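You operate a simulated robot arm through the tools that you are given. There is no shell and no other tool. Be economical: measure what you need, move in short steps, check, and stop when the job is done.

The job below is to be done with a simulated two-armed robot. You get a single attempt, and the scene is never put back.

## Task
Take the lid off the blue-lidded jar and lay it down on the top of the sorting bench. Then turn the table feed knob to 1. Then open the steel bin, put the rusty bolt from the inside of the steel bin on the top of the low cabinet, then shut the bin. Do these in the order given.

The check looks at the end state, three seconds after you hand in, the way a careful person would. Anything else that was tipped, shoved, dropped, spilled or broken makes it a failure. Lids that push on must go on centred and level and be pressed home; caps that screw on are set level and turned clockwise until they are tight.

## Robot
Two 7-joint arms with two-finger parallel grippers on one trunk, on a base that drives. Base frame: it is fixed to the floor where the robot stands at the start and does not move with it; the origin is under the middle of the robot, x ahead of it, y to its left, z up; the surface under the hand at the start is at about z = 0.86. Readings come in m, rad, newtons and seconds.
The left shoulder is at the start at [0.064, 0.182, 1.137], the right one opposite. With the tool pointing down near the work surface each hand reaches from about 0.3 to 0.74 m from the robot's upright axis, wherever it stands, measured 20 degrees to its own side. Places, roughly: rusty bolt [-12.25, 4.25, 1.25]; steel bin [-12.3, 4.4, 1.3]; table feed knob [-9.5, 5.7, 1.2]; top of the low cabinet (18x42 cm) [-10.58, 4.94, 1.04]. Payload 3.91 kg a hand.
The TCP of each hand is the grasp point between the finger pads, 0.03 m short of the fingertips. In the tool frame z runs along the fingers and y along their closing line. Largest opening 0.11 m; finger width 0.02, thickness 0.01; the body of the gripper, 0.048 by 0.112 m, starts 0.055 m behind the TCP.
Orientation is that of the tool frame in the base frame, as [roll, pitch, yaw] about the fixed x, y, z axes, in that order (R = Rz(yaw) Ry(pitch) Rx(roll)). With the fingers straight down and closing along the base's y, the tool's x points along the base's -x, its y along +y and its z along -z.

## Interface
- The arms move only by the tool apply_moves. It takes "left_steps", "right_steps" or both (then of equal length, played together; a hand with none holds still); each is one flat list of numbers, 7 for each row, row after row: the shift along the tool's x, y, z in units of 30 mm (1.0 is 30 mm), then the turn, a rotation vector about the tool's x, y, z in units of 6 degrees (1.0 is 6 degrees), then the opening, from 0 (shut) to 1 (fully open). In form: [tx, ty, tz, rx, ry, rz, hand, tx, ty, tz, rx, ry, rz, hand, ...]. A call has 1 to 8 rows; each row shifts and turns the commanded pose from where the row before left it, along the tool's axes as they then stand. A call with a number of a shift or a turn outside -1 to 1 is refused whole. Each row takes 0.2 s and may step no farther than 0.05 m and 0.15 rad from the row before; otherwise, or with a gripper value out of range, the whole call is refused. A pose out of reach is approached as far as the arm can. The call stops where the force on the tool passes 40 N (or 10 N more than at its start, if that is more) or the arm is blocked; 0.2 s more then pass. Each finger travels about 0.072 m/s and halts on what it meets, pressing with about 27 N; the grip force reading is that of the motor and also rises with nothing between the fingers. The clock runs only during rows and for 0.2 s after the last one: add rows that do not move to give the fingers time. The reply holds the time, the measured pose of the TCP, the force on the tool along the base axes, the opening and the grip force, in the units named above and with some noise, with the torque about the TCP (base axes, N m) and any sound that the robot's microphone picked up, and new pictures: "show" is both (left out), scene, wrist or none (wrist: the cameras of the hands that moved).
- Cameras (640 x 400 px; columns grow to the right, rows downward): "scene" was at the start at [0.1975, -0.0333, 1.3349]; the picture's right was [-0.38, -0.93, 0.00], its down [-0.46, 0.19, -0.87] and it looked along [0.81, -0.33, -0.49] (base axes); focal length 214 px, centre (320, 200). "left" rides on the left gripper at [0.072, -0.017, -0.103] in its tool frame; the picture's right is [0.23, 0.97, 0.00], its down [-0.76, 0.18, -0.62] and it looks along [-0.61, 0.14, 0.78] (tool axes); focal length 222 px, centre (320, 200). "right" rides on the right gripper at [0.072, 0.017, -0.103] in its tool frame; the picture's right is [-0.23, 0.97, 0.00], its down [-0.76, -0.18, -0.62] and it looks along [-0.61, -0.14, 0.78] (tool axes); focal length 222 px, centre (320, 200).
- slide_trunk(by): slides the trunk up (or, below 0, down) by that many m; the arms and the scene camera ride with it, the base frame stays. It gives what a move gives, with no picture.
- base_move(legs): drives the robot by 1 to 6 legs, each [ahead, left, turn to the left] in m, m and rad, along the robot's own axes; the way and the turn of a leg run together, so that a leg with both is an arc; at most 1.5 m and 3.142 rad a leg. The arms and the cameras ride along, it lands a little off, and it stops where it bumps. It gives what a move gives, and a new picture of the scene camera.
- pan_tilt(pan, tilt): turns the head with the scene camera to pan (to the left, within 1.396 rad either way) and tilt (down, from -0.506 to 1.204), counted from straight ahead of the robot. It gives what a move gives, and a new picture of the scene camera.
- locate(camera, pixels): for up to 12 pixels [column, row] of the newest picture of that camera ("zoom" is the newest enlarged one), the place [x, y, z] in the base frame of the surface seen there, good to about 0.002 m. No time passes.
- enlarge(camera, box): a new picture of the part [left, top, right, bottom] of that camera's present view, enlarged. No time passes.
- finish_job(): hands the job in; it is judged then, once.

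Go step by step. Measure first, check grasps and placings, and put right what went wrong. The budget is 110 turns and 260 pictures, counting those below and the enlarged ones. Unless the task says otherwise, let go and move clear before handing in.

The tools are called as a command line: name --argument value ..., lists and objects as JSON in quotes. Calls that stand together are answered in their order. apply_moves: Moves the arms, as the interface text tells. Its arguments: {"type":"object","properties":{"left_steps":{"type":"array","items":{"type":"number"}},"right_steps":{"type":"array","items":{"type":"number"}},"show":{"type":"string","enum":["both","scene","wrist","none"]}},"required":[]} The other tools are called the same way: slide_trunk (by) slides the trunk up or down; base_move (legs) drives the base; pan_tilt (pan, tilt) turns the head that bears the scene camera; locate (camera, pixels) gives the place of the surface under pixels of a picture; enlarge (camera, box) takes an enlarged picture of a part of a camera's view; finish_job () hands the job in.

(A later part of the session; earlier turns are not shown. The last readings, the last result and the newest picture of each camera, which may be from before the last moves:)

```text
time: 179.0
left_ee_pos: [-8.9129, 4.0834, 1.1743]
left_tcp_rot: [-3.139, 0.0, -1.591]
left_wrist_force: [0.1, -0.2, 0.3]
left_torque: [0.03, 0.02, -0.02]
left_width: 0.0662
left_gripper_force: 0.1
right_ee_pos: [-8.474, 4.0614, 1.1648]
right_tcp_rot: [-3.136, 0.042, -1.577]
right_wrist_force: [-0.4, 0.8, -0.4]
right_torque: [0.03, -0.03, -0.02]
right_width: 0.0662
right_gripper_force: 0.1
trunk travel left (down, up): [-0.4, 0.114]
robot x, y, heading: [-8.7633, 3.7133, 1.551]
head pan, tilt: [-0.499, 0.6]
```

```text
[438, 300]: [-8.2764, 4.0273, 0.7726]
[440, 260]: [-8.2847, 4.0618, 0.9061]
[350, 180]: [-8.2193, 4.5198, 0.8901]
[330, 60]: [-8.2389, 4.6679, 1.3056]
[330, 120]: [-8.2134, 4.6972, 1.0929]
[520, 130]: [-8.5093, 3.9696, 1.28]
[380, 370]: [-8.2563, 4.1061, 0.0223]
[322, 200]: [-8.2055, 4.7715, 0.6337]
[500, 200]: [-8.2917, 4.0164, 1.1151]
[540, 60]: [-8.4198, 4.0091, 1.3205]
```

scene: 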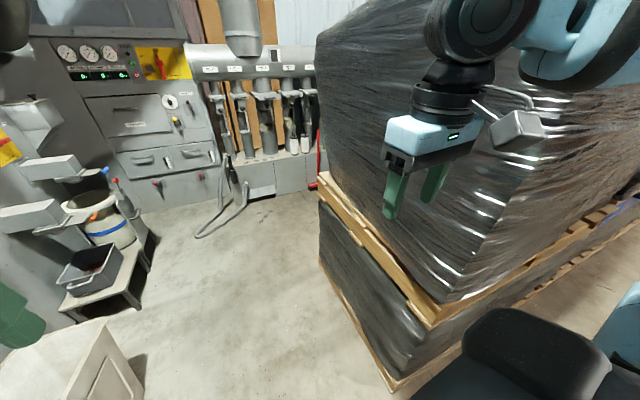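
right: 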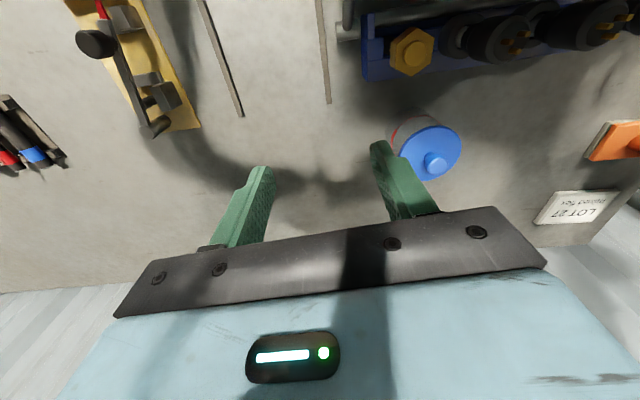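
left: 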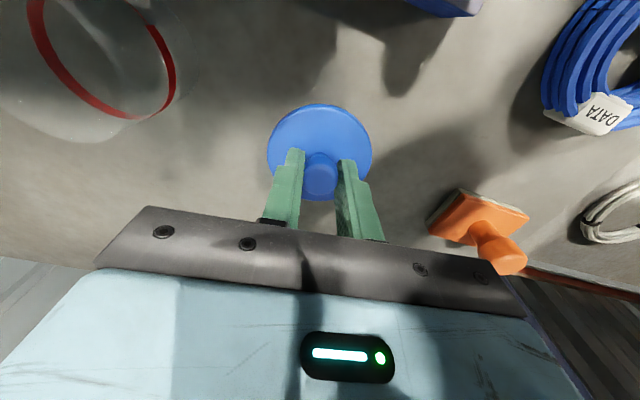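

The right elbow sticks out into the stack's path. I'll turn to face -x and strafe through instead, so the hands pass above the 0.45 m bin and the back stays clear of the stack.

pan_tilt --pan 0 --tilt 0.4

base_move --legs '[[0, 0, 1.59], [0, -0.6, 0]]'

locate --camera "scene" --pixels '[[420, 100], [450, 150], [480, 200], [520, 200], [400, 200], [350, 200], [600, 200], [560, 150], [500, 100], [380, 300]]'

```text
time: 180.0
left_ee_pos: [-8.9111, 4.0833, 1.1735]
left_tcp_rot: [-3.139, 0.001, -1.59]
left_wrist_force: [-0.5, 1.0, 0.6]
left_torque: [-0.01, -0.03, -0.03]
left_width: 0.0661
left_gripper_force: 0.1
right_ee_pos: [-8.473, 4.0627, 1.1647]
right_tcp_rot: [-3.136, 0.044, -1.577]
right_wrist_force: [-0.3, -0.4, 0.1]
right_torque: [0.04, -0.01, -0.02]
right_width: 0.0659
right_gripper_force: 0.0
trunk travel left (down, up): [-0.4, 0.114]
robot x, y, heading: [-8.7653, 3.7109, 1.553]
head pan, tilt: [0.0, 0.4]
```

scene: 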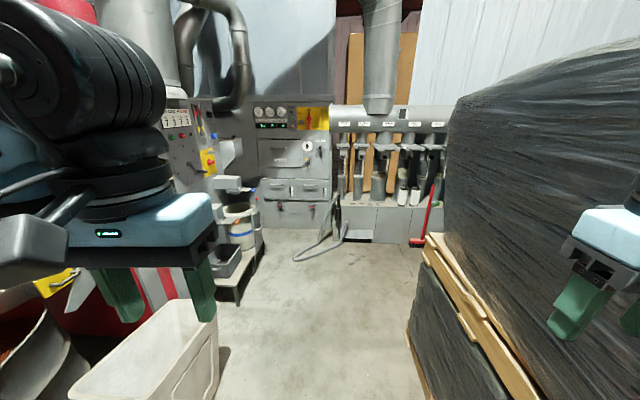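

```text
time: 181.6
left_ee_pos: [-9.0004, 4.0314, 1.1741]
left_tcp_rot: [-3.137, -0.001, -1.339]
left_wrist_force: [0.2, -0.2, -0.7]
left_torque: [0.0, 0.02, 0.0]
left_width: 0.0659
left_gripper_force: 0.1
right_ee_pos: [-8.5702, 4.1174, 1.1713]
right_tcp_rot: [3.142, 0.06, -1.335]
right_wrist_force: [-0.8, -0.3, 0.7]
right_torque: [0.0, -0.03, -0.01]
right_width: 0.0663
right_gripper_force: 0.1
trunk travel left (down, up): [-0.4, 0.114]
robot x, y, heading: [-8.7605, 3.7129, 1.796]
head pan, tilt: [0.0, 0.4]
stopped in leg 1: the robot was blocked; the commanded pose is now the measured one
```

scene: 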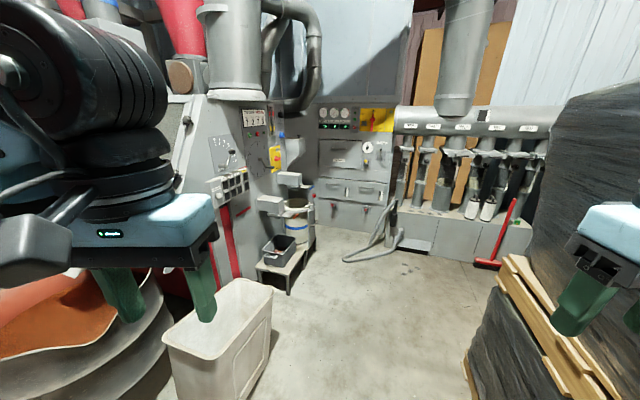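

```text
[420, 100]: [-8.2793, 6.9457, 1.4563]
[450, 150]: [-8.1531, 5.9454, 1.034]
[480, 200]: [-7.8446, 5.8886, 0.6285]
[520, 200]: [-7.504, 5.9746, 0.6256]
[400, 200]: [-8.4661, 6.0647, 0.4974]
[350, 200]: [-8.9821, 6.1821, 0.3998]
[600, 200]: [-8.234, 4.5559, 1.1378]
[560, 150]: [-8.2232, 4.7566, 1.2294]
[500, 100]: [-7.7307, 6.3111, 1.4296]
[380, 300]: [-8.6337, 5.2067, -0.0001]
```

The right elbow caught the stack while turning. I'll turn back, reverse 0.65 m clear, then turn and strafe.

base_move --legs '[[0, 0, -0.2], [-0.65, 0, 0], [0, 0, 1.57]]'

pan_tilt --pan -1.0 --tilt 0.4

```text
time: 189.8
left_ee_pos: [-9.1042, 2.8916, 1.1726]
left_tcp_rot: [-3.14, -0.003, 0.016]
left_wrist_force: [0.5, -0.2, 1.1]
left_torque: [0.02, 0.01, -0.01]
left_width: 0.0664
left_gripper_force: 0.0
right_ee_pos: [-9.0976, 3.3302, 1.1683]
right_tcp_rot: [3.141, 0.054, 0.023]
right_wrist_force: [-0.7, 0.4, -0.8]
right_torque: [-0.02, 0.04, -0.01]
right_width: 0.0661
right_gripper_force: 0.1
trunk travel left (down, up): [-0.4, 0.114]
robot x, y, heading: [-8.7379, 3.0554, -3.128]
head pan, tilt: [0.0, 0.4]
```

scene: 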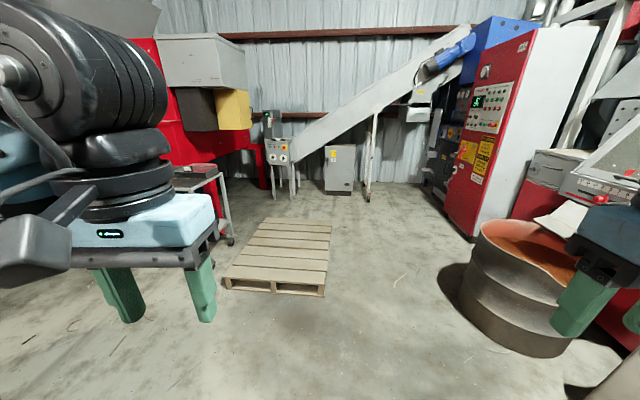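

```text
time: 191.0
left_ee_pos: [-9.1035, 2.8912, 1.1736]
left_tcp_rot: [-3.141, -0.002, 0.016]
left_wrist_force: [-0.9, 0.7, -0.2]
left_torque: [0.0, 0.02, 0.01]
left_width: 0.0659
left_gripper_force: 0.2
right_ee_pos: [-9.0981, 3.3301, 1.1686]
right_tcp_rot: [3.141, 0.055, 0.023]
right_wrist_force: [0.0, -0.8, 0.2]
right_torque: [0.0, -0.02, -0.02]
right_width: 0.0661
right_gripper_force: 0.1
trunk travel left (down, up): [-0.4, 0.114]
robot x, y, heading: [-8.739, 3.0505, -3.126]
head pan, tilt: [-1.0, 0.4]
```

scene: 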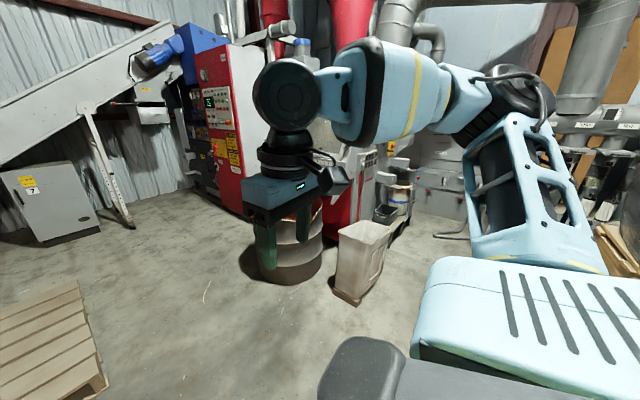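

Facing -x with a clear strafe path now. I'll strafe +y in two legs, the first to y≈4.2.

base_move --legs '[[0, -1.2, -0.01], [0, -0.8, 0]]'

pan_tilt --pan -0.45 --tilt 0.4

locate --camera "scene" --pixels '[[320, 120], [320, 200], [400, 120], [400, 200], [250, 120], [250, 200], [450, 150], [500, 150], [550, 200], [350, 300]]'

```text
time: 208.7
left_ee_pos: [-9.0787, 4.9004, 1.1723]
left_tcp_rot: [-3.141, -0.003, -0.032]
left_wrist_force: [0.4, -0.6, -0.6]
left_torque: [-0.02, 0.02, 0.02]
left_width: 0.066
left_gripper_force: 0.0
right_ee_pos: [-9.0495, 5.3388, 1.1689]
right_tcp_rot: [3.139, 0.057, -0.027]
right_wrist_force: [-0.1, -0.3, -0.3]
right_torque: [-0.01, -0.01, -0.01]
right_width: 0.066
right_gripper_force: 0.1
trunk travel left (down, up): [-0.4, 0.114]
robot x, y, heading: [-8.7036, 5.0422, 3.107]
head pan, tilt: [-1.0, 0.4]
```

scene: 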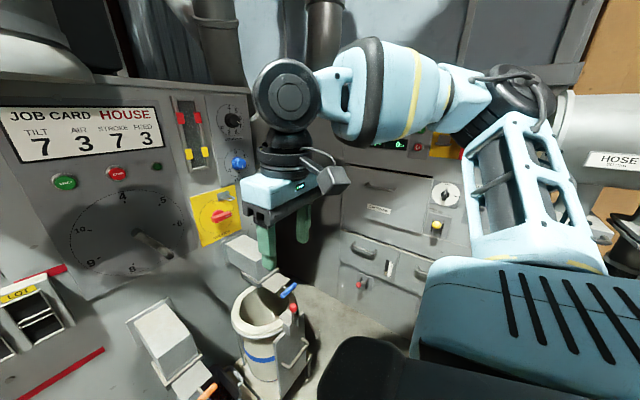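

```text
time: 209.7
left_ee_pos: [-9.0786, 4.9016, 1.1729]
left_tcp_rot: [-3.14, -0.002, -0.032]
left_wrist_force: [0.3, 0.1, 0.9]
left_torque: [0.03, -0.03, 0.01]
left_width: 0.0662
left_gripper_force: 0.0
right_ee_pos: [-9.0506, 5.3378, 1.1678]
right_tcp_rot: [3.139, 0.054, -0.027]
right_wrist_force: [0.0, 0.8, -0.5]
right_torque: [0.0, 0.02, 0.02]
right_width: 0.0661
right_gripper_force: 0.0
trunk travel left (down, up): [-0.4, 0.114]
robot x, y, heading: [-8.7041, 5.039, 3.109]
head pan, tilt: [-0.45, 0.4]
```

scene: 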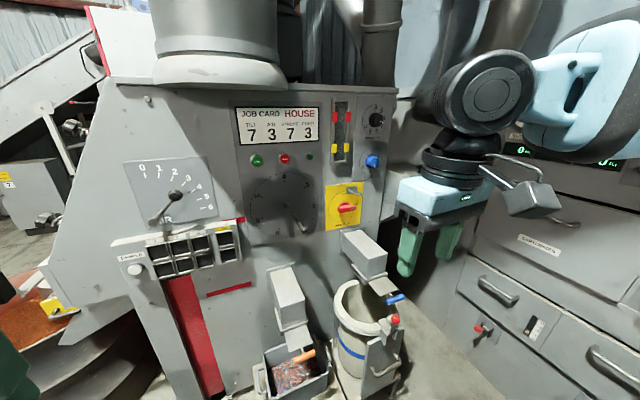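

```text
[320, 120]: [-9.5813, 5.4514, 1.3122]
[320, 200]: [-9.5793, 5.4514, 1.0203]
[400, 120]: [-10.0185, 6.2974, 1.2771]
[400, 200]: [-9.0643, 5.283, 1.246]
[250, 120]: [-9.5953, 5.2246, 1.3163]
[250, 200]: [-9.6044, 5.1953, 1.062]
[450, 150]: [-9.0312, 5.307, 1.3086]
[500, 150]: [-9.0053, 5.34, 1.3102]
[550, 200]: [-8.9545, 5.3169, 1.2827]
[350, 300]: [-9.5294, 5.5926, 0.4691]
```

Several controls are visible: a lever dial (174,195), a large dial (287,205), and small knobs at (376,120) and (372,160). I'll enlarge to read labels.

enlarge --camera "scene" --box '[230, 90, 410, 202]'

locate --camera "scene" --pixels '[[376, 120], [372, 160], [347, 209], [300, 215], [287, 205], [176, 194], [388, 108], [366, 140]]'

enlarge --camera "scene" --box '[240, 150, 336, 255]'

```text
3.56 times, centred on (320, 146) of scene
```

zoom: 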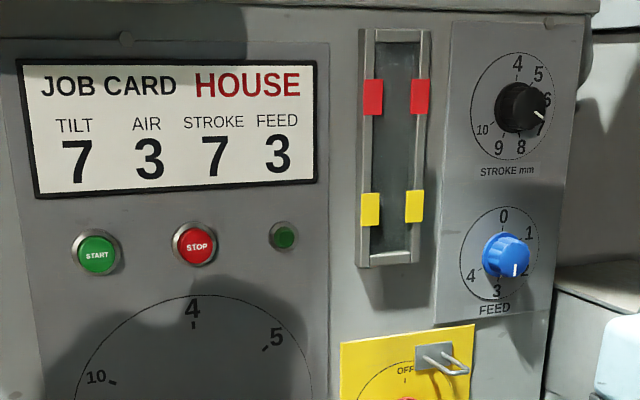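

```text
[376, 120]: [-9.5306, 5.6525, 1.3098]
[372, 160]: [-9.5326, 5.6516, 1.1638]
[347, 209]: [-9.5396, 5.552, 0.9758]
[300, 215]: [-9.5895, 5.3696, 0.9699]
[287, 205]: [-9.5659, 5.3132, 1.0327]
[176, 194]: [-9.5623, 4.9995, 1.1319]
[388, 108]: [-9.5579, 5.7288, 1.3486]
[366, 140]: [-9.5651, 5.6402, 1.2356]
```

```text
3.81 times, centred on (288, 202) of scene
```

zoom: 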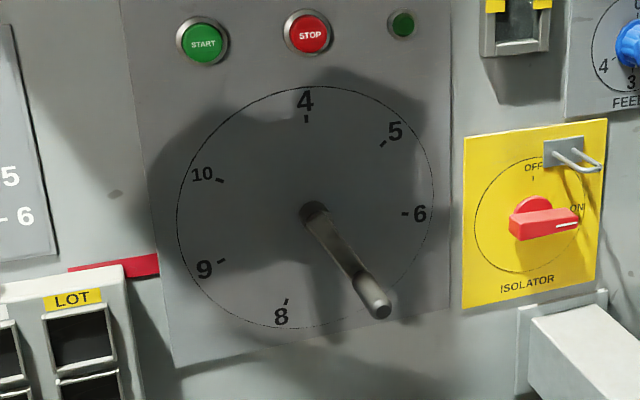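

The blue FEED knob at (-9.53, 5.65, 1.164) is the target, with its scale 0–4. I'll strafe to put it on the right hand's side, then extend the right hand.

base_move --legs '[[0, -0.36, 0.03]]'

enlarge --camera "scene" --box '[270, 90, 400, 190]'

apply_moves --right_steps '[-1, 0, 0, 0, 0, 0, 0.6, -1, 0, 0, 0, 0, 0, 0.6, -1, 0, 0, 0, 0, 0, 0.6, -1, 0, 0, 0, 0, 0, 0.6, -1, 0, 0, 0, 0, 0, 0.6, -0.8, 0, 0, 0, 0, 0, 0.6, 0, 0, 0, 0, 0, 0, 0.6]' --show "scene"

```text
time: 213.4
left_ee_pos: [-9.0667, 5.2411, 1.1735]
left_tcp_rot: [-3.139, -0.004, 0.004]
left_wrist_force: [0.5, 0.1, 0.4]
left_torque: [0.03, -0.01, 0.01]
left_width: 0.0663
left_gripper_force: 0.0
right_ee_pos: [-9.0541, 5.6808, 1.1682]
right_tcp_rot: [3.139, 0.054, 0.009]
right_wrist_force: [-0.1, -0.1, 0.5]
right_torque: [0.0, 0.02, -0.01]
right_width: 0.066
right_gripper_force: 0.1
trunk travel left (down, up): [-0.4, 0.114]
robot x, y, heading: [-8.6983, 5.3972, 3.141]
head pan, tilt: [-0.45, 0.4]
```

scene: 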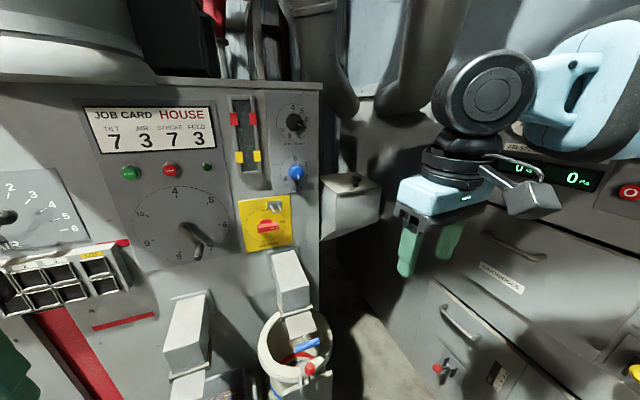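

```text
4.00 times, centred on (335, 140) of scene
```

zoom: 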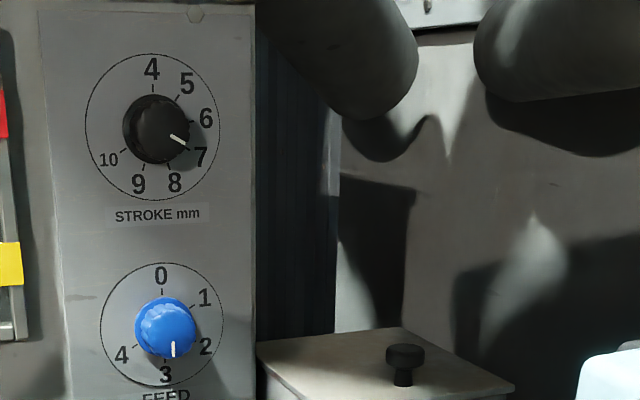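

```text
time: 215.0
left_ee_pos: [-9.0662, 5.2423, 1.173]
left_tcp_rot: [-3.139, -0.001, 0.004]
left_wrist_force: [0.7, 0.3, 0.5]
left_torque: [-0.03, 0.04, 0.01]
left_width: 0.0662
left_gripper_force: 0.0
right_ee_pos: [-9.2281, 5.6763, 1.177]
right_tcp_rot: [3.139, 0.054, 0.009]
right_wrist_force: [1.1, 0.9, -0.3]
right_torque: [0.01, 0.03, 0.02]
right_width: 0.0661
right_gripper_force: 0.1
trunk travel left (down, up): [-0.4, 0.114]
robot x, y, heading: [-8.7011, 5.3939, 3.144]
head pan, tilt: [-0.45, 0.4]
```

scene: 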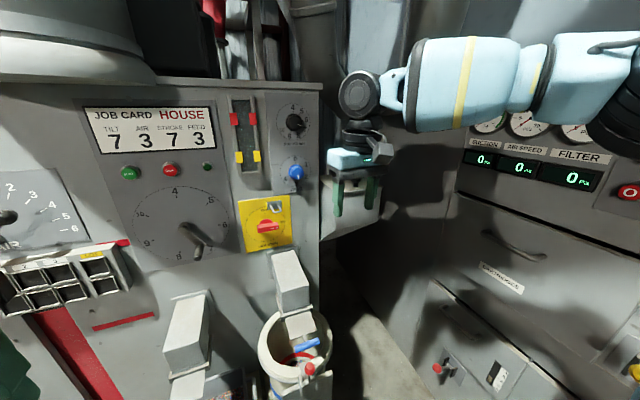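

The pointer is at 3 (straight down); the marks are spaced about 60°, so 1 needs about 120° counter-clockwise. Now I'll tilt the right hand to point at the panel (-x).

apply_moves --right_steps '[0, 0, 0, 0, -1, 0, 0.6, 0, 0, 0, 0, -1, 0, 0.6, 0, 0, 0, 0, -1, 0, 0.6, 0, 0, 0, 0, -1, 0, 0.6, 0, 0, 0, 0, -1, 0, 0.6, 0, 0, 0, 0, -1, 0, 0.6, 0, 0, 0, 0, -1, 0, 0.6, 0, 0, 0, 0, -1, 0, 0.6]' --show "none"

apply_moves --right_steps '[0, 0, 0, 0, -1, 0, 0.6, 0, 0, 0, 0, -1, 0, 0.6, 0, 0, 0, 0, -1, 0, 0.6, 0, 0, 0, 0, -1, 0, 0.6, 0, 0, 0, 0, -1, 0, 0.6, 0, 0, 0, 0, -1, 0, 0.6, 0, 0, 0, 0, -0.5, 0, 0.6, 0, 0, 0, 0, 0, 0, 0.6]'

```text
time: 216.8
left_ee_pos: [-9.0672, 5.243, 1.1743]
left_tcp_rot: [-3.139, -0.003, 0.003]
left_wrist_force: [0.5, 0.7, 1.0]
left_torque: [-0.01, 0.01, 0.0]
left_width: 0.066
left_gripper_force: 0.1
right_ee_pos: [-9.2278, 5.6776, 1.1782]
right_tcp_rot: [3.138, 0.893, 0.008]
right_wrist_force: [0.2, -0.6, 0.1]
right_torque: [0.02, 0.0, 0.01]
right_width: 0.0663
right_gripper_force: 0.0
trunk travel left (down, up): [-0.4, 0.114]
robot x, y, heading: [-8.6995, 5.3935, -3.139]
head pan, tilt: [-0.45, 0.4]
```

```text
time: 218.6
left_ee_pos: [-9.0665, 5.2421, 1.1734]
left_tcp_rot: [-3.142, -0.003, 0.005]
left_wrist_force: [-0.4, -0.2, -0.5]
left_torque: [0.03, 0.0, 0.01]
left_width: 0.0659
left_gripper_force: 0.0
right_ee_pos: [-9.2273, 5.6784, 1.1765]
right_tcp_rot: [0.7, 1.568, -2.436]
right_wrist_force: [-0.3, -0.5, -0.2]
right_torque: [0.01, 0.03, 0.04]
right_width: 0.066
right_gripper_force: 0.1
trunk travel left (down, up): [-0.4, 0.114]
robot x, y, heading: [-8.7, 5.3968, 3.144]
head pan, tilt: [-0.45, 0.4]
```

scene: 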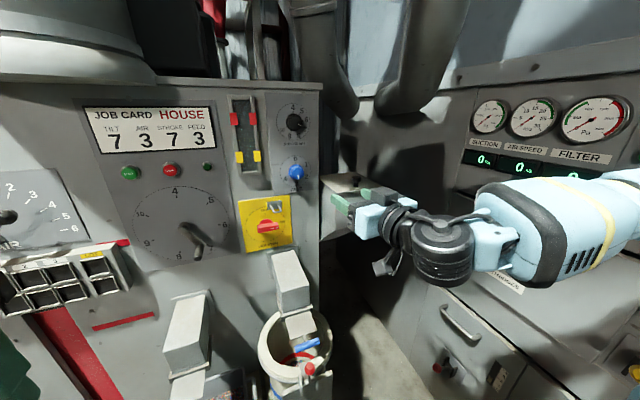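
right: 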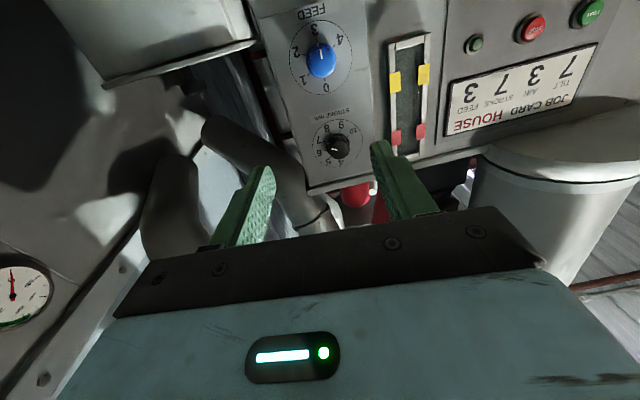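

The hand points at the panel, and the wrist view shows the FEED knob at (321,60). I'll measure it and enlarge.

locate --camera "right" --pixels '[[321, 60], [308, 62], [335, 60], [322, 46], [321, 75], [345, 90], [295, 30], [340, 150]]'

enlarge --camera "right" --box '[270, 0, 400, 110]'

enlarge --camera "scene" --box '[265, 95, 345, 195]'

```text
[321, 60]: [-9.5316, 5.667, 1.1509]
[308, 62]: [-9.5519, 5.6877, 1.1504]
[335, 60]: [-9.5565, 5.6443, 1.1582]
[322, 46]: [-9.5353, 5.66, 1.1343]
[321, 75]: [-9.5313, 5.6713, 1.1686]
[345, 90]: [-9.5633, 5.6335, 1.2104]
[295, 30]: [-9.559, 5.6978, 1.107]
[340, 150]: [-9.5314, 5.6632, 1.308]
```

```text
3.64 times, centred on (335, 55) of right
```

zoom: 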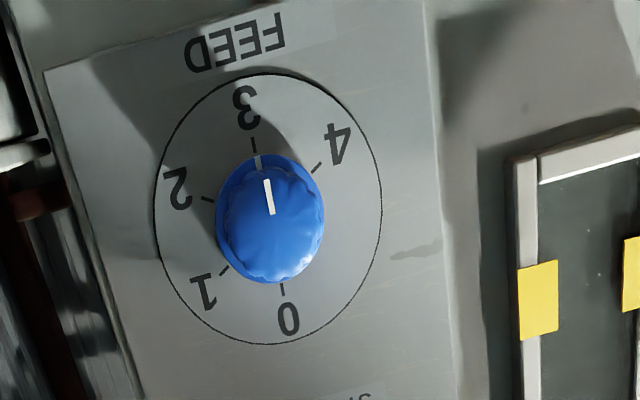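

```text
4.00 times, centred on (305, 145) of scene
```

zoom: 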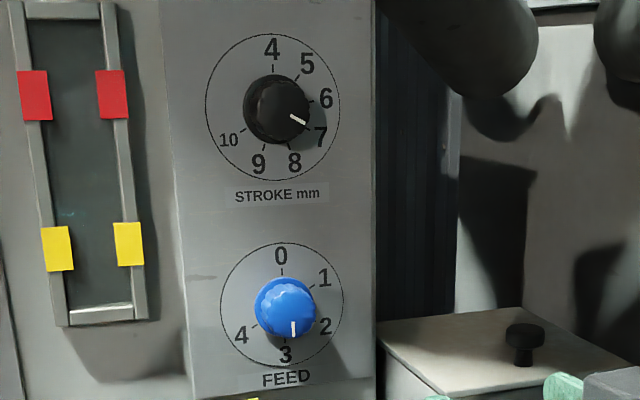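

The FEED knob's axis is near (y 5.665, z 1.152), front at x≈-9.531, diameter about 43 mm, and it points at 3. I'll pre-twist the hand +60° and align in front of it.

apply_moves --right_steps '[0.2, 0.11, 0.9, 0, 0, 0, 0.75, 0.2, 0.11, 0.9, 0, 0, 0, 0.75, 0.2, 0.11, 0.9, 0, 0, 0, 0.75, 0.22, 0.12, 0.9, 0, 0, 0, 0.75, 0, 0, 0.9, 0, 0, 0, 0.75, 0, 0, 0.9, 0, 0, 0, 0.75, 0, 0, 0.9, 0, 0, 0, 0.75, 0, 0, 0, 0, 0, 0, 0.75]' --show "none"

apply_moves --right_steps '[0, 0, 0, 0, 0, 1, 0.75, 0, 0, 0, 0, 0, 1, 0.75, 0, 0, 0, 0, 0, 1, 0.75, 0, 0, 0, 0, 0, 1, 0.75, 0, 0, 0, 0, 0, 1, 0.75, 0, 0, 0, 0, 0, 1, 0.75, 0, 0, 0, 0, 0, 1, 0.75, 0, 0, 0, 0, 0, 1, 0.75]'

```text
time: 220.4
left_ee_pos: [-9.0667, 5.2417, 1.1738]
left_tcp_rot: [-3.14, -0.001, 0.004]
left_wrist_force: [-0.5, 0.2, 0.8]
left_torque: [-0.01, -0.02, 0.0]
left_width: 0.066
left_gripper_force: 0.1
right_ee_pos: [-9.4135, 5.6641, 1.1552]
right_tcp_rot: [0.819, 1.568, -2.311]
right_wrist_force: [0.1, -0.1, 0.4]
right_torque: [0.03, 0.0, -0.02]
right_width: 0.0827
right_gripper_force: 0.0
trunk travel left (down, up): [-0.4, 0.114]
robot x, y, heading: [-8.7014, 5.3983, 3.143]
head pan, tilt: [-0.45, 0.4]
```

```text
time: 222.2
left_ee_pos: [-9.0672, 5.2411, 1.1725]
left_tcp_rot: [-3.14, -0.005, 0.004]
left_wrist_force: [-0.7, -1.0, 0.2]
left_torque: [0.03, 0.0, -0.01]
left_width: 0.0662
left_gripper_force: 0.0
right_ee_pos: [-9.4181, 5.6644, 1.1542]
right_tcp_rot: [1.569, 0.73, -1.563]
right_wrist_force: [0.3, -0.7, 0.5]
right_torque: [0.03, -0.02, -0.03]
right_width: 0.0824
right_gripper_force: 0.0
trunk travel left (down, up): [-0.4, 0.114]
robot x, y, heading: [-8.7, 5.3976, 3.143]
head pan, tilt: [-0.45, 0.4]
```

scene: 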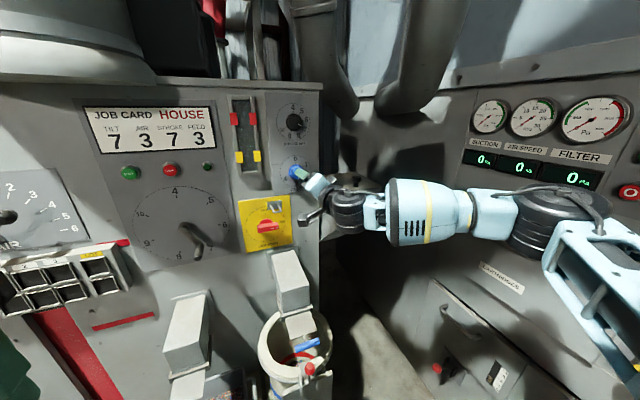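
right: 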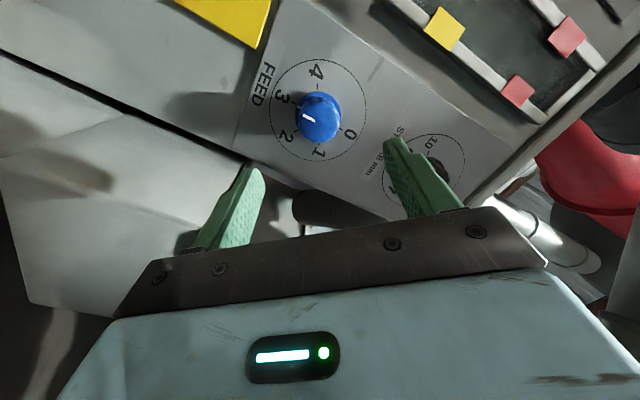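

locate --camera "right" --pixels '[[318, 117], [298, 118], [341, 115], [320, 94], [318, 142], [300, 105], [336, 132]]'

enlarge --camera "right" --box '[250, 50, 390, 170]'

```text
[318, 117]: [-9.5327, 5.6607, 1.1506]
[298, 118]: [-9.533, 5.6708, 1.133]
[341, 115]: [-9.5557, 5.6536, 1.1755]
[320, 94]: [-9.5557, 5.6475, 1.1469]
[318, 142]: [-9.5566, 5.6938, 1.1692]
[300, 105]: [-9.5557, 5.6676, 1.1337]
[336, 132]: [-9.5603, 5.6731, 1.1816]
```

```text
3.33 times, centred on (320, 110) of right
```

zoom: 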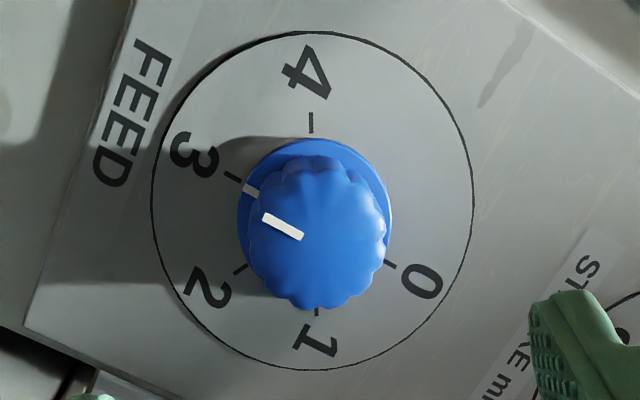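

The marks are exactly 60° apart. I'll fix the dial centre from opposite ticks.

locate --camera "zoom" --pixels '[[311, 115], [318, 316], [230, 176], [394, 267], [152, 200], [473, 200], [312, 31], [310, 370]]'

```text
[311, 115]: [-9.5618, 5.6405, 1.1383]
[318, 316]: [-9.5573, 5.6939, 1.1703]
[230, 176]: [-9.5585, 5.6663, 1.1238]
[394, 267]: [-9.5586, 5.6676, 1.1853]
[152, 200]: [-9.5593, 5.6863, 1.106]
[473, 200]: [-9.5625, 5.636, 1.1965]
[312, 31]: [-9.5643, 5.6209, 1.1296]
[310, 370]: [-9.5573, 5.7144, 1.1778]
```

The TCP is on-axis with the dial centre (5.666, 1.154). I'll approach 0.10 m and close gently.

apply_moves --right_steps '[0, 0, 0.85, 0, 0, 0, 0.75, 0, 0, 0.85, 0, 0, 0, 0.75, 0, 0, 0.85, 0, 0, 0, 0.75, 0, 0, 0.8, 0, 0, 0, 0.75, 0, 0, 0, 0, 0, 0, 0.75]' --show "wrist"

enlarge --camera "right" --box '[200, 80, 460, 260]'

```text
time: 223.4
left_ee_pos: [-9.0661, 5.2422, 1.1742]
left_tcp_rot: [-3.139, -0.001, 0.004]
left_wrist_force: [-0.1, 0.0, -0.1]
left_torque: [0.01, 0.04, 0.01]
left_width: 0.0662
left_gripper_force: 0.1
right_ee_pos: [-9.5182, 5.6623, 1.152]
right_tcp_rot: [1.57, 0.732, -1.563]
right_wrist_force: [0.4, 0.1, -0.6]
right_torque: [0.0, 0.01, -0.04]
right_width: 0.0825
right_gripper_force: 0.0
trunk travel left (down, up): [-0.4, 0.114]
robot x, y, heading: [-8.7018, 5.399, 3.146]
head pan, tilt: [-0.45, 0.4]
```

right: 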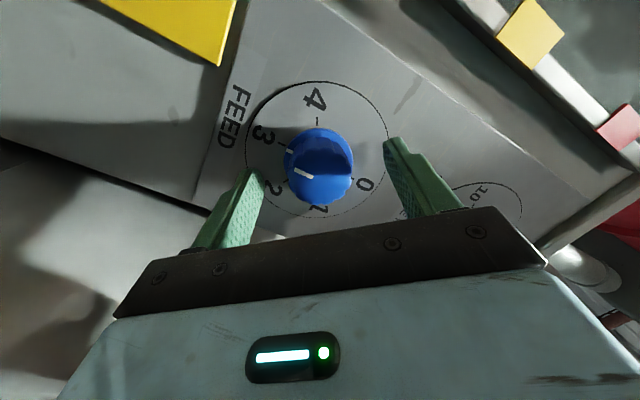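

```text
2.22 times, centred on (330, 170) of right
```

zoom: 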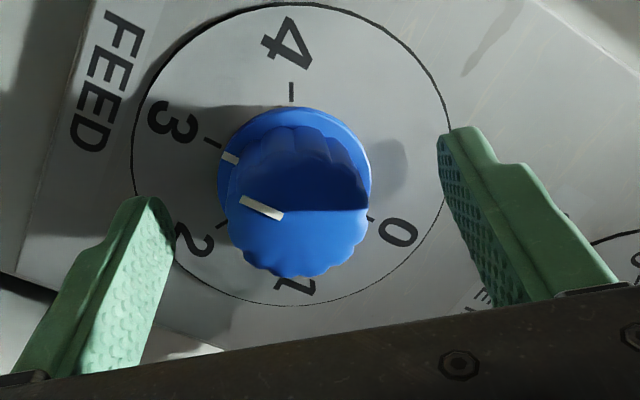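

Well centred. I'll close on the knob and begin turning counter-clockwise.

apply_moves --right_steps '[0, 0, 0, 0, 0, 0, 0.5, 0, 0, 0, 0, 0, 0, 0.2, 0, 0, 0, 0, 0, 0, 0, 0, 0, 0, 0, 0, 0, 0, 0, 0, 0, 0, 0, 0, 0]' --show "none"

apply_moves --right_steps '[0, 0, 0, 0, 0, -1, 0, 0, 0, 0, 0, 0, -1, 0, 0, 0, 0, 0, 0, -1, 0, 0, 0, 0, 0, 0, -1, 0, 0, 0, 0, 0, 0, -1, 0, 0, 0, 0, 0, 0, -1, 0, 0, 0, 0, 0, 0, 0, 0]' --show "wrist"

enlarge --camera "right" --box '[200, 80, 460, 260]'

```text
time: 224.6
left_ee_pos: [-9.067, 5.2419, 1.1721]
left_tcp_rot: [-3.14, -0.002, 0.002]
left_wrist_force: [-0.2, 0.8, -0.1]
left_torque: [0.01, 0.01, 0.0]
left_width: 0.0657
left_gripper_force: 0.0
right_ee_pos: [-9.5182, 5.6628, 1.1527]
right_tcp_rot: [1.572, 0.732, -1.564]
right_wrist_force: [1.4, 1.4, -3.7]
right_torque: [-0.06, -0.81, -0.61]
right_width: 0.0415
right_gripper_force: 45.0
trunk travel left (down, up): [-0.4, 0.114]
robot x, y, heading: [-8.7022, 5.398, 3.144]
head pan, tilt: [-0.45, 0.4]
```

```text
time: 226.2
left_ee_pos: [-9.0679, 5.2445, 1.1723]
left_tcp_rot: [-3.142, -0.003, 0.002]
left_wrist_force: [-1.0, 0.1, 0.0]
left_torque: [0.01, -0.02, -0.01]
left_width: 0.0661
left_gripper_force: 0.1
right_ee_pos: [-9.5191, 5.6637, 1.1511]
right_tcp_rot: [1.577, 1.359, -1.559]
right_wrist_force: [6.1, 9.4, -15.4]
right_torque: [-0.13, -1.26, -1.02]
right_width: 0.0419
right_gripper_force: 44.9
trunk travel left (down, up): [-0.4, 0.114]
robot x, y, heading: [-8.6999, 5.4013, 3.142]
head pan, tilt: [-0.45, 0.4]
```

right: 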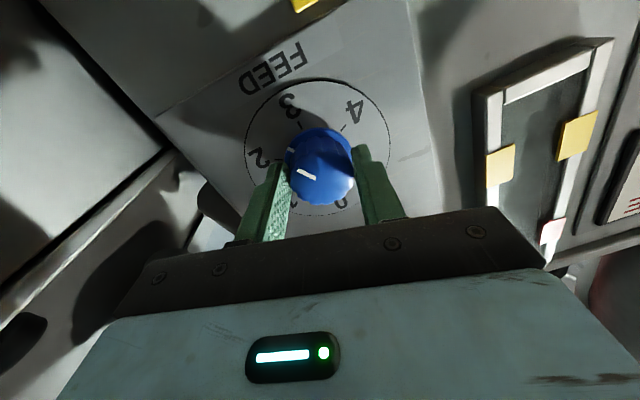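

```text
2.22 times, centred on (330, 170) of right
```

zoom: 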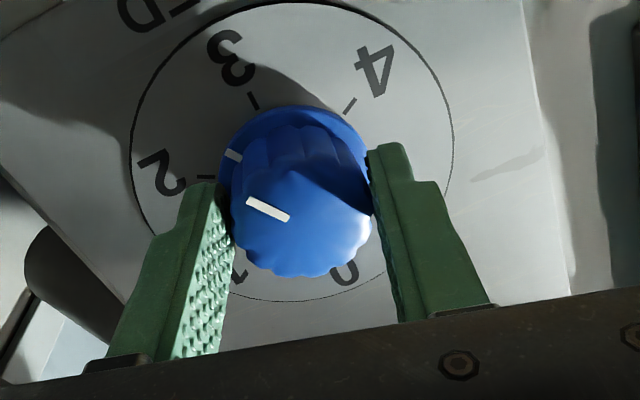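

The knob follows: 36° turned. I'll continue.

apply_moves --right_steps '[0, 0, 0, 0, 0, -1, 0, 0, 0, 0, 0, 0, -1, 0, 0, 0, 0, 0, 0, -1, 0, 0, 0, 0, 0, 0, -1, 0, 0, 0, 0, 0, 0, -1, 0, 0, 0, 0, 0, 0, -1, 0, 0, 0, 0, 0, 0, -1, 0]' --show "wrist"

enlarge --camera "right" --box '[200, 80, 460, 260]'

```text
time: 227.8
left_ee_pos: [-9.0682, 5.2449, 1.1735]
left_tcp_rot: [-3.14, -0.003, 0.004]
left_wrist_force: [-0.6, 0.4, 0.2]
left_torque: [0.02, 0.0, -0.02]
left_width: 0.066
left_gripper_force: 0.1
right_ee_pos: [-9.5186, 5.6671, 1.152]
right_tcp_rot: [-1.567, 1.048, 1.575]
right_wrist_force: [0.5, 19.0, -10.0]
right_torque: [-0.06, -0.75, -1.37]
right_width: 0.0415
right_gripper_force: 44.7
trunk travel left (down, up): [-0.4, 0.114]
robot x, y, heading: [-8.6991, 5.3986, 3.142]
head pan, tilt: [-0.45, 0.4]
```

right: 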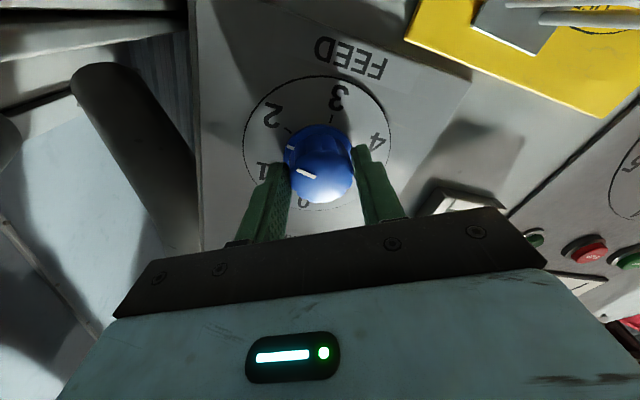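

```text
2.22 times, centred on (330, 170) of right
```

zoom: 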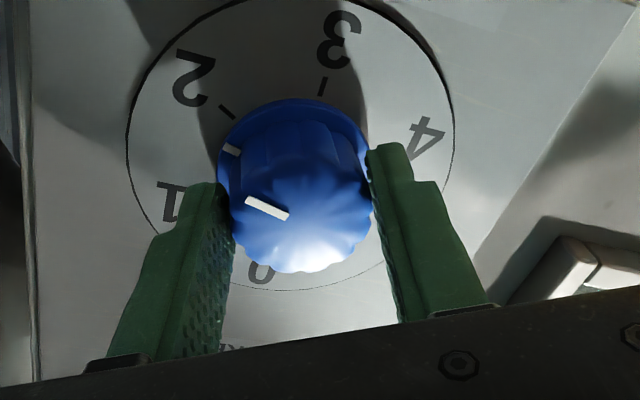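

About 78° turned; the skirt mark is past 2. I'll do the remaining 42°.

apply_moves --right_steps '[0, 0, 0, 0, 0, -1, 0, 0, 0, 0, 0, 0, -1, 0, 0, 0, 0, 0, 0, -1, 0, 0, 0, 0, 0, 0, -1, 0, 0, 0, 0, 0, 0, -1, 0, 0, 0, 0, 0, 0, -1, 0, 0, 0, 0, 0, 0, -1, 0, 0, 0, 0, 0, 0, 0, 0]' --show "wrist"

enlarge --camera "right" --box '[200, 80, 460, 260]'

```text
time: 229.6
left_ee_pos: [-9.0662, 5.244, 1.1739]
left_tcp_rot: [3.141, -0.003, 0.005]
left_wrist_force: [0.8, -0.1, 0.6]
left_torque: [0.05, -0.01, 0.01]
left_width: 0.0663
left_gripper_force: 0.0
right_ee_pos: [-9.5174, 5.6677, 1.1545]
right_tcp_rot: [-1.566, 0.316, 1.57]
right_wrist_force: [-3.8, 18.7, 2.2]
right_torque: [0.06, 0.63, -0.85]
right_width: 0.0408
right_gripper_force: 45.3
trunk travel left (down, up): [-0.4, 0.114]
robot x, y, heading: [-8.6989, 5.3972, 3.143]
head pan, tilt: [-0.45, 0.4]
```

right: 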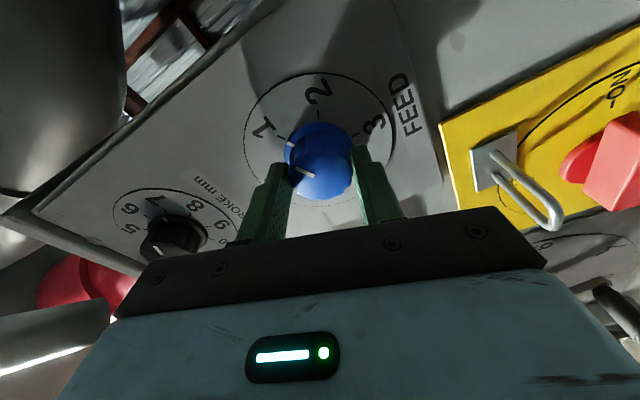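

```text
2.22 times, centred on (330, 170) of right
```

zoom: 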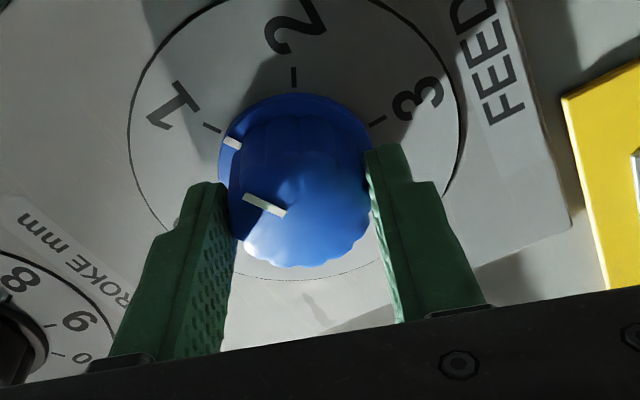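

The skirt mark now stands at the "1" tick. I'll release and back off straight to check.

apply_moves --right_steps '[0, 0, 0, 0, 0, 0, 0.3, 0, 0, 0, 0, 0, 0, 0.75, 0, 0, 0, 0, 0, 0, 0.75, 0, 0, -0.9, 0, 0, 0, 0.75, 0, 0, -0.9, 0, 0, 0, 0.75, 0, 0, -0.9, 0, 0, 0, 0.75, 0, 0, -0.9, 0, 0, 0, 0.75, 0, 0, -0.9, 0, 0, 0, 0.75]' --show "wrist"

enlarge --camera "right" --box '[250, 30, 390, 150]'

enlarge --camera "scene" --box '[265, 95, 345, 195]'

```text
time: 231.4
left_ee_pos: [-9.0667, 5.2417, 1.1733]
left_tcp_rot: [-3.14, 0.001, 0.003]
left_wrist_force: [-0.7, -0.1, -0.5]
left_torque: [-0.02, -0.01, 0.01]
left_width: 0.0659
left_gripper_force: 0.1
right_ee_pos: [-9.3809, 5.664, 1.154]
right_tcp_rot: [-1.569, 0.315, 1.579]
right_wrist_force: [0.2, -1.3, -0.4]
right_torque: [0.01, -0.04, 0.0]
right_width: 0.0827
right_gripper_force: 0.0
trunk travel left (down, up): [-0.4, 0.114]
robot x, y, heading: [-8.697, 5.3956, -3.138]
head pan, tilt: [-0.45, 0.4]
```

right: 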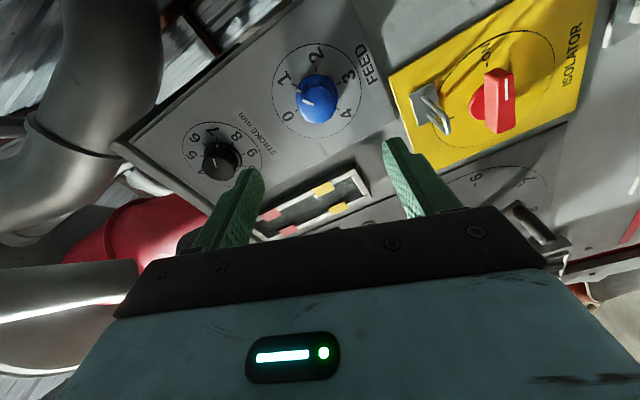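

```text
3.33 times, centred on (320, 90) of right
```

zoom: 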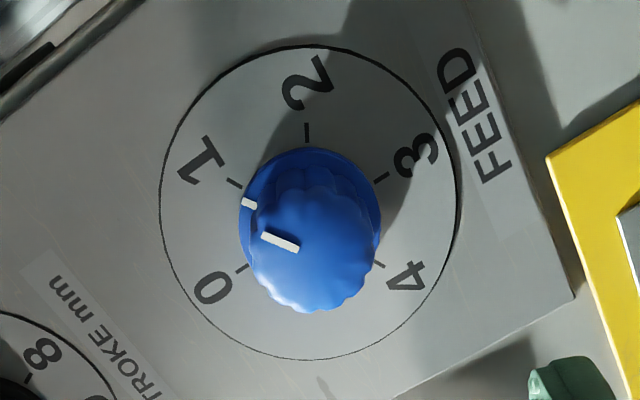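

```text
4.00 times, centred on (305, 145) of scene
```

zoom: 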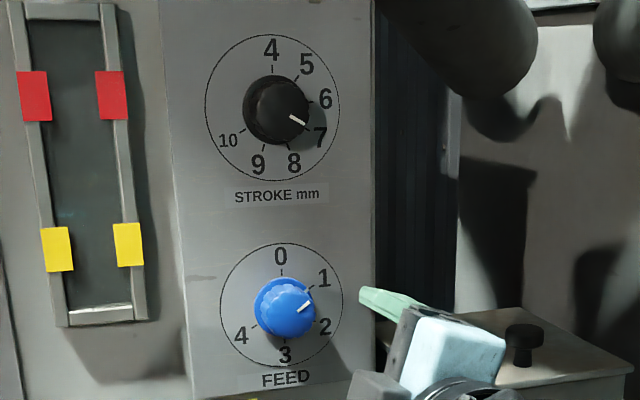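

Pointer slope in the wrist view looks a bit off the "1" tick, so I'll look closer from the scene camera and the wrist.

enlarge --camera "scene" --box '[315, 140, 355, 200]'

enlarge --camera "scene" --box '[280, 152, 312, 192]'

enlarge --camera "right" --box '[280, 55, 350, 115]'

```text
6.67 times, centred on (335, 170) of scene
```

zoom: 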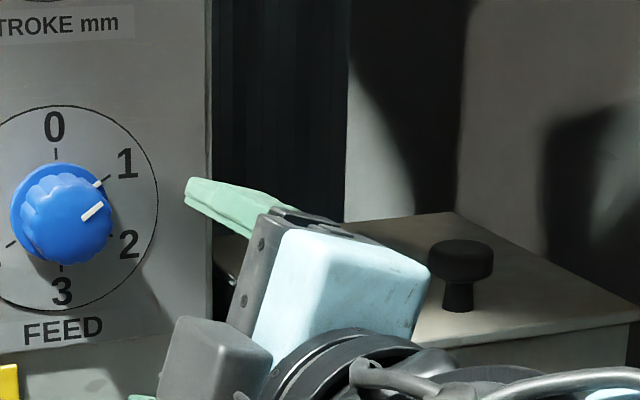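

```text
10.00 times, centred on (296, 172) of scene
```

zoom: 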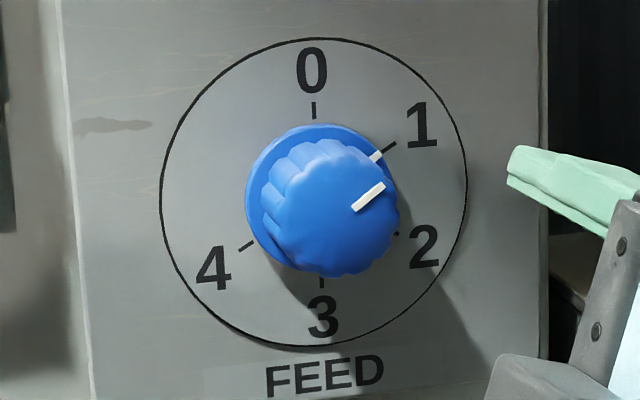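

```text
6.67 times, centred on (315, 85) of right
```

zoom: 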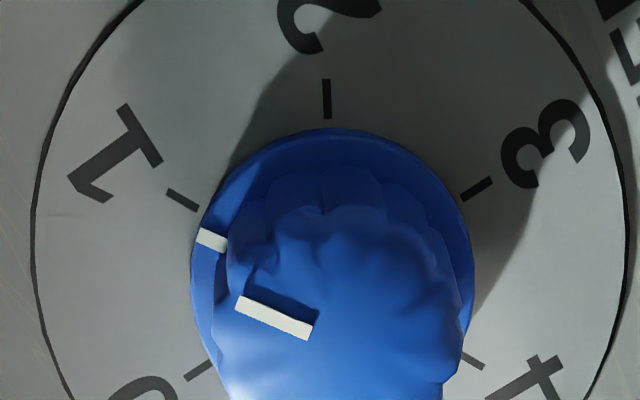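

The skirt mark is collinear with the "1" tick in the scene view, so FEED = 1 is set. Now I'll retract the right hand and restore it to pointing down.

apply_moves --right_steps '[0, 0, -1, 0, 0, 1, 0.6, 0, 0, -1, 0, 0, 1, 0.6, 0, 0, -1, 0, 0, 1, 0.6, 0, 0, -1, 0, 0, 1, 0.6, 0, 0, -1, 0, 0, 1, 0.6, 0, 0, 0, 0, 0, 1, 0.6, 0, 0, 0, 0, 0, 1, 0.6, 0, 0, 0, 0, 0, 1, 0.6]' --show "none"

apply_moves --right_steps '[0, 0, 0, 0, 0, 1, 0.6, 0, 0, 0, 0, 0, 1, 0.6, 0, 0, 0, 0, 0, 1, 0.6, 0, 0, 0, 0, 0, 1, 0.6, 0, 0, 0, 0, 1, 0, 0.6, 0, 0, 0, 0, 1, 0, 0.6, 0, 0, 0, 0, 1, 0, 0.6, 0, 0, 0, 0, 1, 0, 0.6]' --show "none"

apply_moves --right_steps '[0, 0, 0, 0, 1, 0, 0.6, 0, 0, 0, 0, 1, 0, 0.6, 0, 0, 0, 0, 1, 0, 0.6, 0, 0, 0, 0, 1, 0, 0.6, 0, 0, 0, 0, 1, 0, 0.6, 0, 0, 0, 0, 1, 0, 0.6, 0, 0, 0, 0, 1, 0, 0.6, 0, 0, 0, 0, 1, 0, 0.6]' --show "none"

apply_moves --right_steps '[0, 0, 0, 0, 1, 0, 0.6, 0, 0, 0, 0, 1, 0, 0.6, 0, 0, 0, 0, 1, 0, 0.6, 0.9, 0, -0.5, 0, 0, 0, 0.6, 0.9, 0, -0.3, 0, 0, 0, 0.6, 0.9, 0, 0, 0, 0, 0, 0.6, 0.9, 0, 0, 0, 0, 0, 0.6, 0.9, 0, 0, 0, 0, 0, 0.6]' --show "scene"

```text
time: 233.2
left_ee_pos: [-9.0663, 5.2418, 1.1735]
left_tcp_rot: [-3.14, -0.004, 0.004]
left_wrist_force: [-0.2, -0.2, 0.1]
left_torque: [-0.02, 0.01, 0.0]
left_width: 0.0659
left_gripper_force: 0.1
right_ee_pos: [-9.2311, 5.6642, 1.153]
right_tcp_rot: [-1.568, 1.154, 1.582]
right_wrist_force: [-0.4, -0.2, 0.0]
right_torque: [-0.01, 0.02, 0.05]
right_width: 0.0659
right_gripper_force: 0.0
trunk travel left (down, up): [-0.4, 0.114]
robot x, y, heading: [-8.6991, 5.3965, 3.136]
head pan, tilt: [-0.45, 0.4]
```

```text
time: 235.0
left_ee_pos: [-9.066, 5.2419, 1.1733]
left_tcp_rot: [-3.139, -0.002, 0.004]
left_wrist_force: [0.0, -0.2, 0.9]
left_torque: [-0.02, -0.03, -0.03]
left_width: 0.0659
left_gripper_force: 0.1
right_ee_pos: [-9.232, 5.6645, 1.1544]
right_tcp_rot: [3.138, 1.152, 0.005]
right_wrist_force: [-0.3, 0.3, 0.5]
right_torque: [0.0, 0.03, 0.01]
right_width: 0.066
right_gripper_force: 0.0
trunk travel left (down, up): [-0.4, 0.114]
robot x, y, heading: [-8.6982, 5.3972, 3.141]
head pan, tilt: [-0.45, 0.4]
```

```text
time: 236.8
left_ee_pos: [-9.068, 5.2416, 1.1738]
left_tcp_rot: [-3.14, -0.004, 0.004]
left_wrist_force: [-0.6, -1.1, 0.1]
left_torque: [0.0, -0.01, 0.01]
left_width: 0.066
left_gripper_force: 0.0
right_ee_pos: [-9.2324, 5.6642, 1.1541]
right_tcp_rot: [3.14, 0.313, 0.009]
right_wrist_force: [-0.7, -0.2, 0.0]
right_torque: [-0.01, 0.0, 0.03]
right_width: 0.0661
right_gripper_force: 0.0
trunk travel left (down, up): [-0.4, 0.114]
robot x, y, heading: [-8.6989, 5.3955, 3.141]
head pan, tilt: [-0.45, 0.4]
```

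```text
time: 238.6
left_ee_pos: [-9.0653, 5.2418, 1.1729]
left_tcp_rot: [-3.14, -0.001, 0.004]
left_wrist_force: [-0.1, -0.8, -0.4]
left_torque: [-0.01, 0.0, 0.01]
left_width: 0.0662
left_gripper_force: 0.1
right_ee_pos: [-9.0971, 5.6656, 1.178]
right_tcp_rot: [3.139, 0.001, 0.01]
right_wrist_force: [0.2, -0.1, -0.4]
right_torque: [0.01, 0.0, 0.0]
right_width: 0.066
right_gripper_force: 0.0
trunk travel left (down, up): [-0.4, 0.114]
robot x, y, heading: [-8.7006, 5.3969, -3.139]
head pan, tilt: [-0.45, 0.4]
```

scene: 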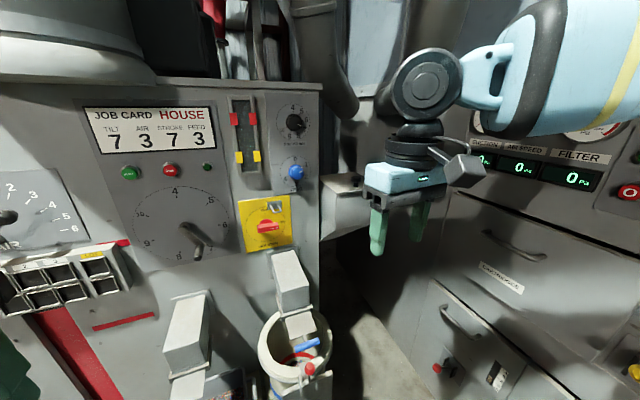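

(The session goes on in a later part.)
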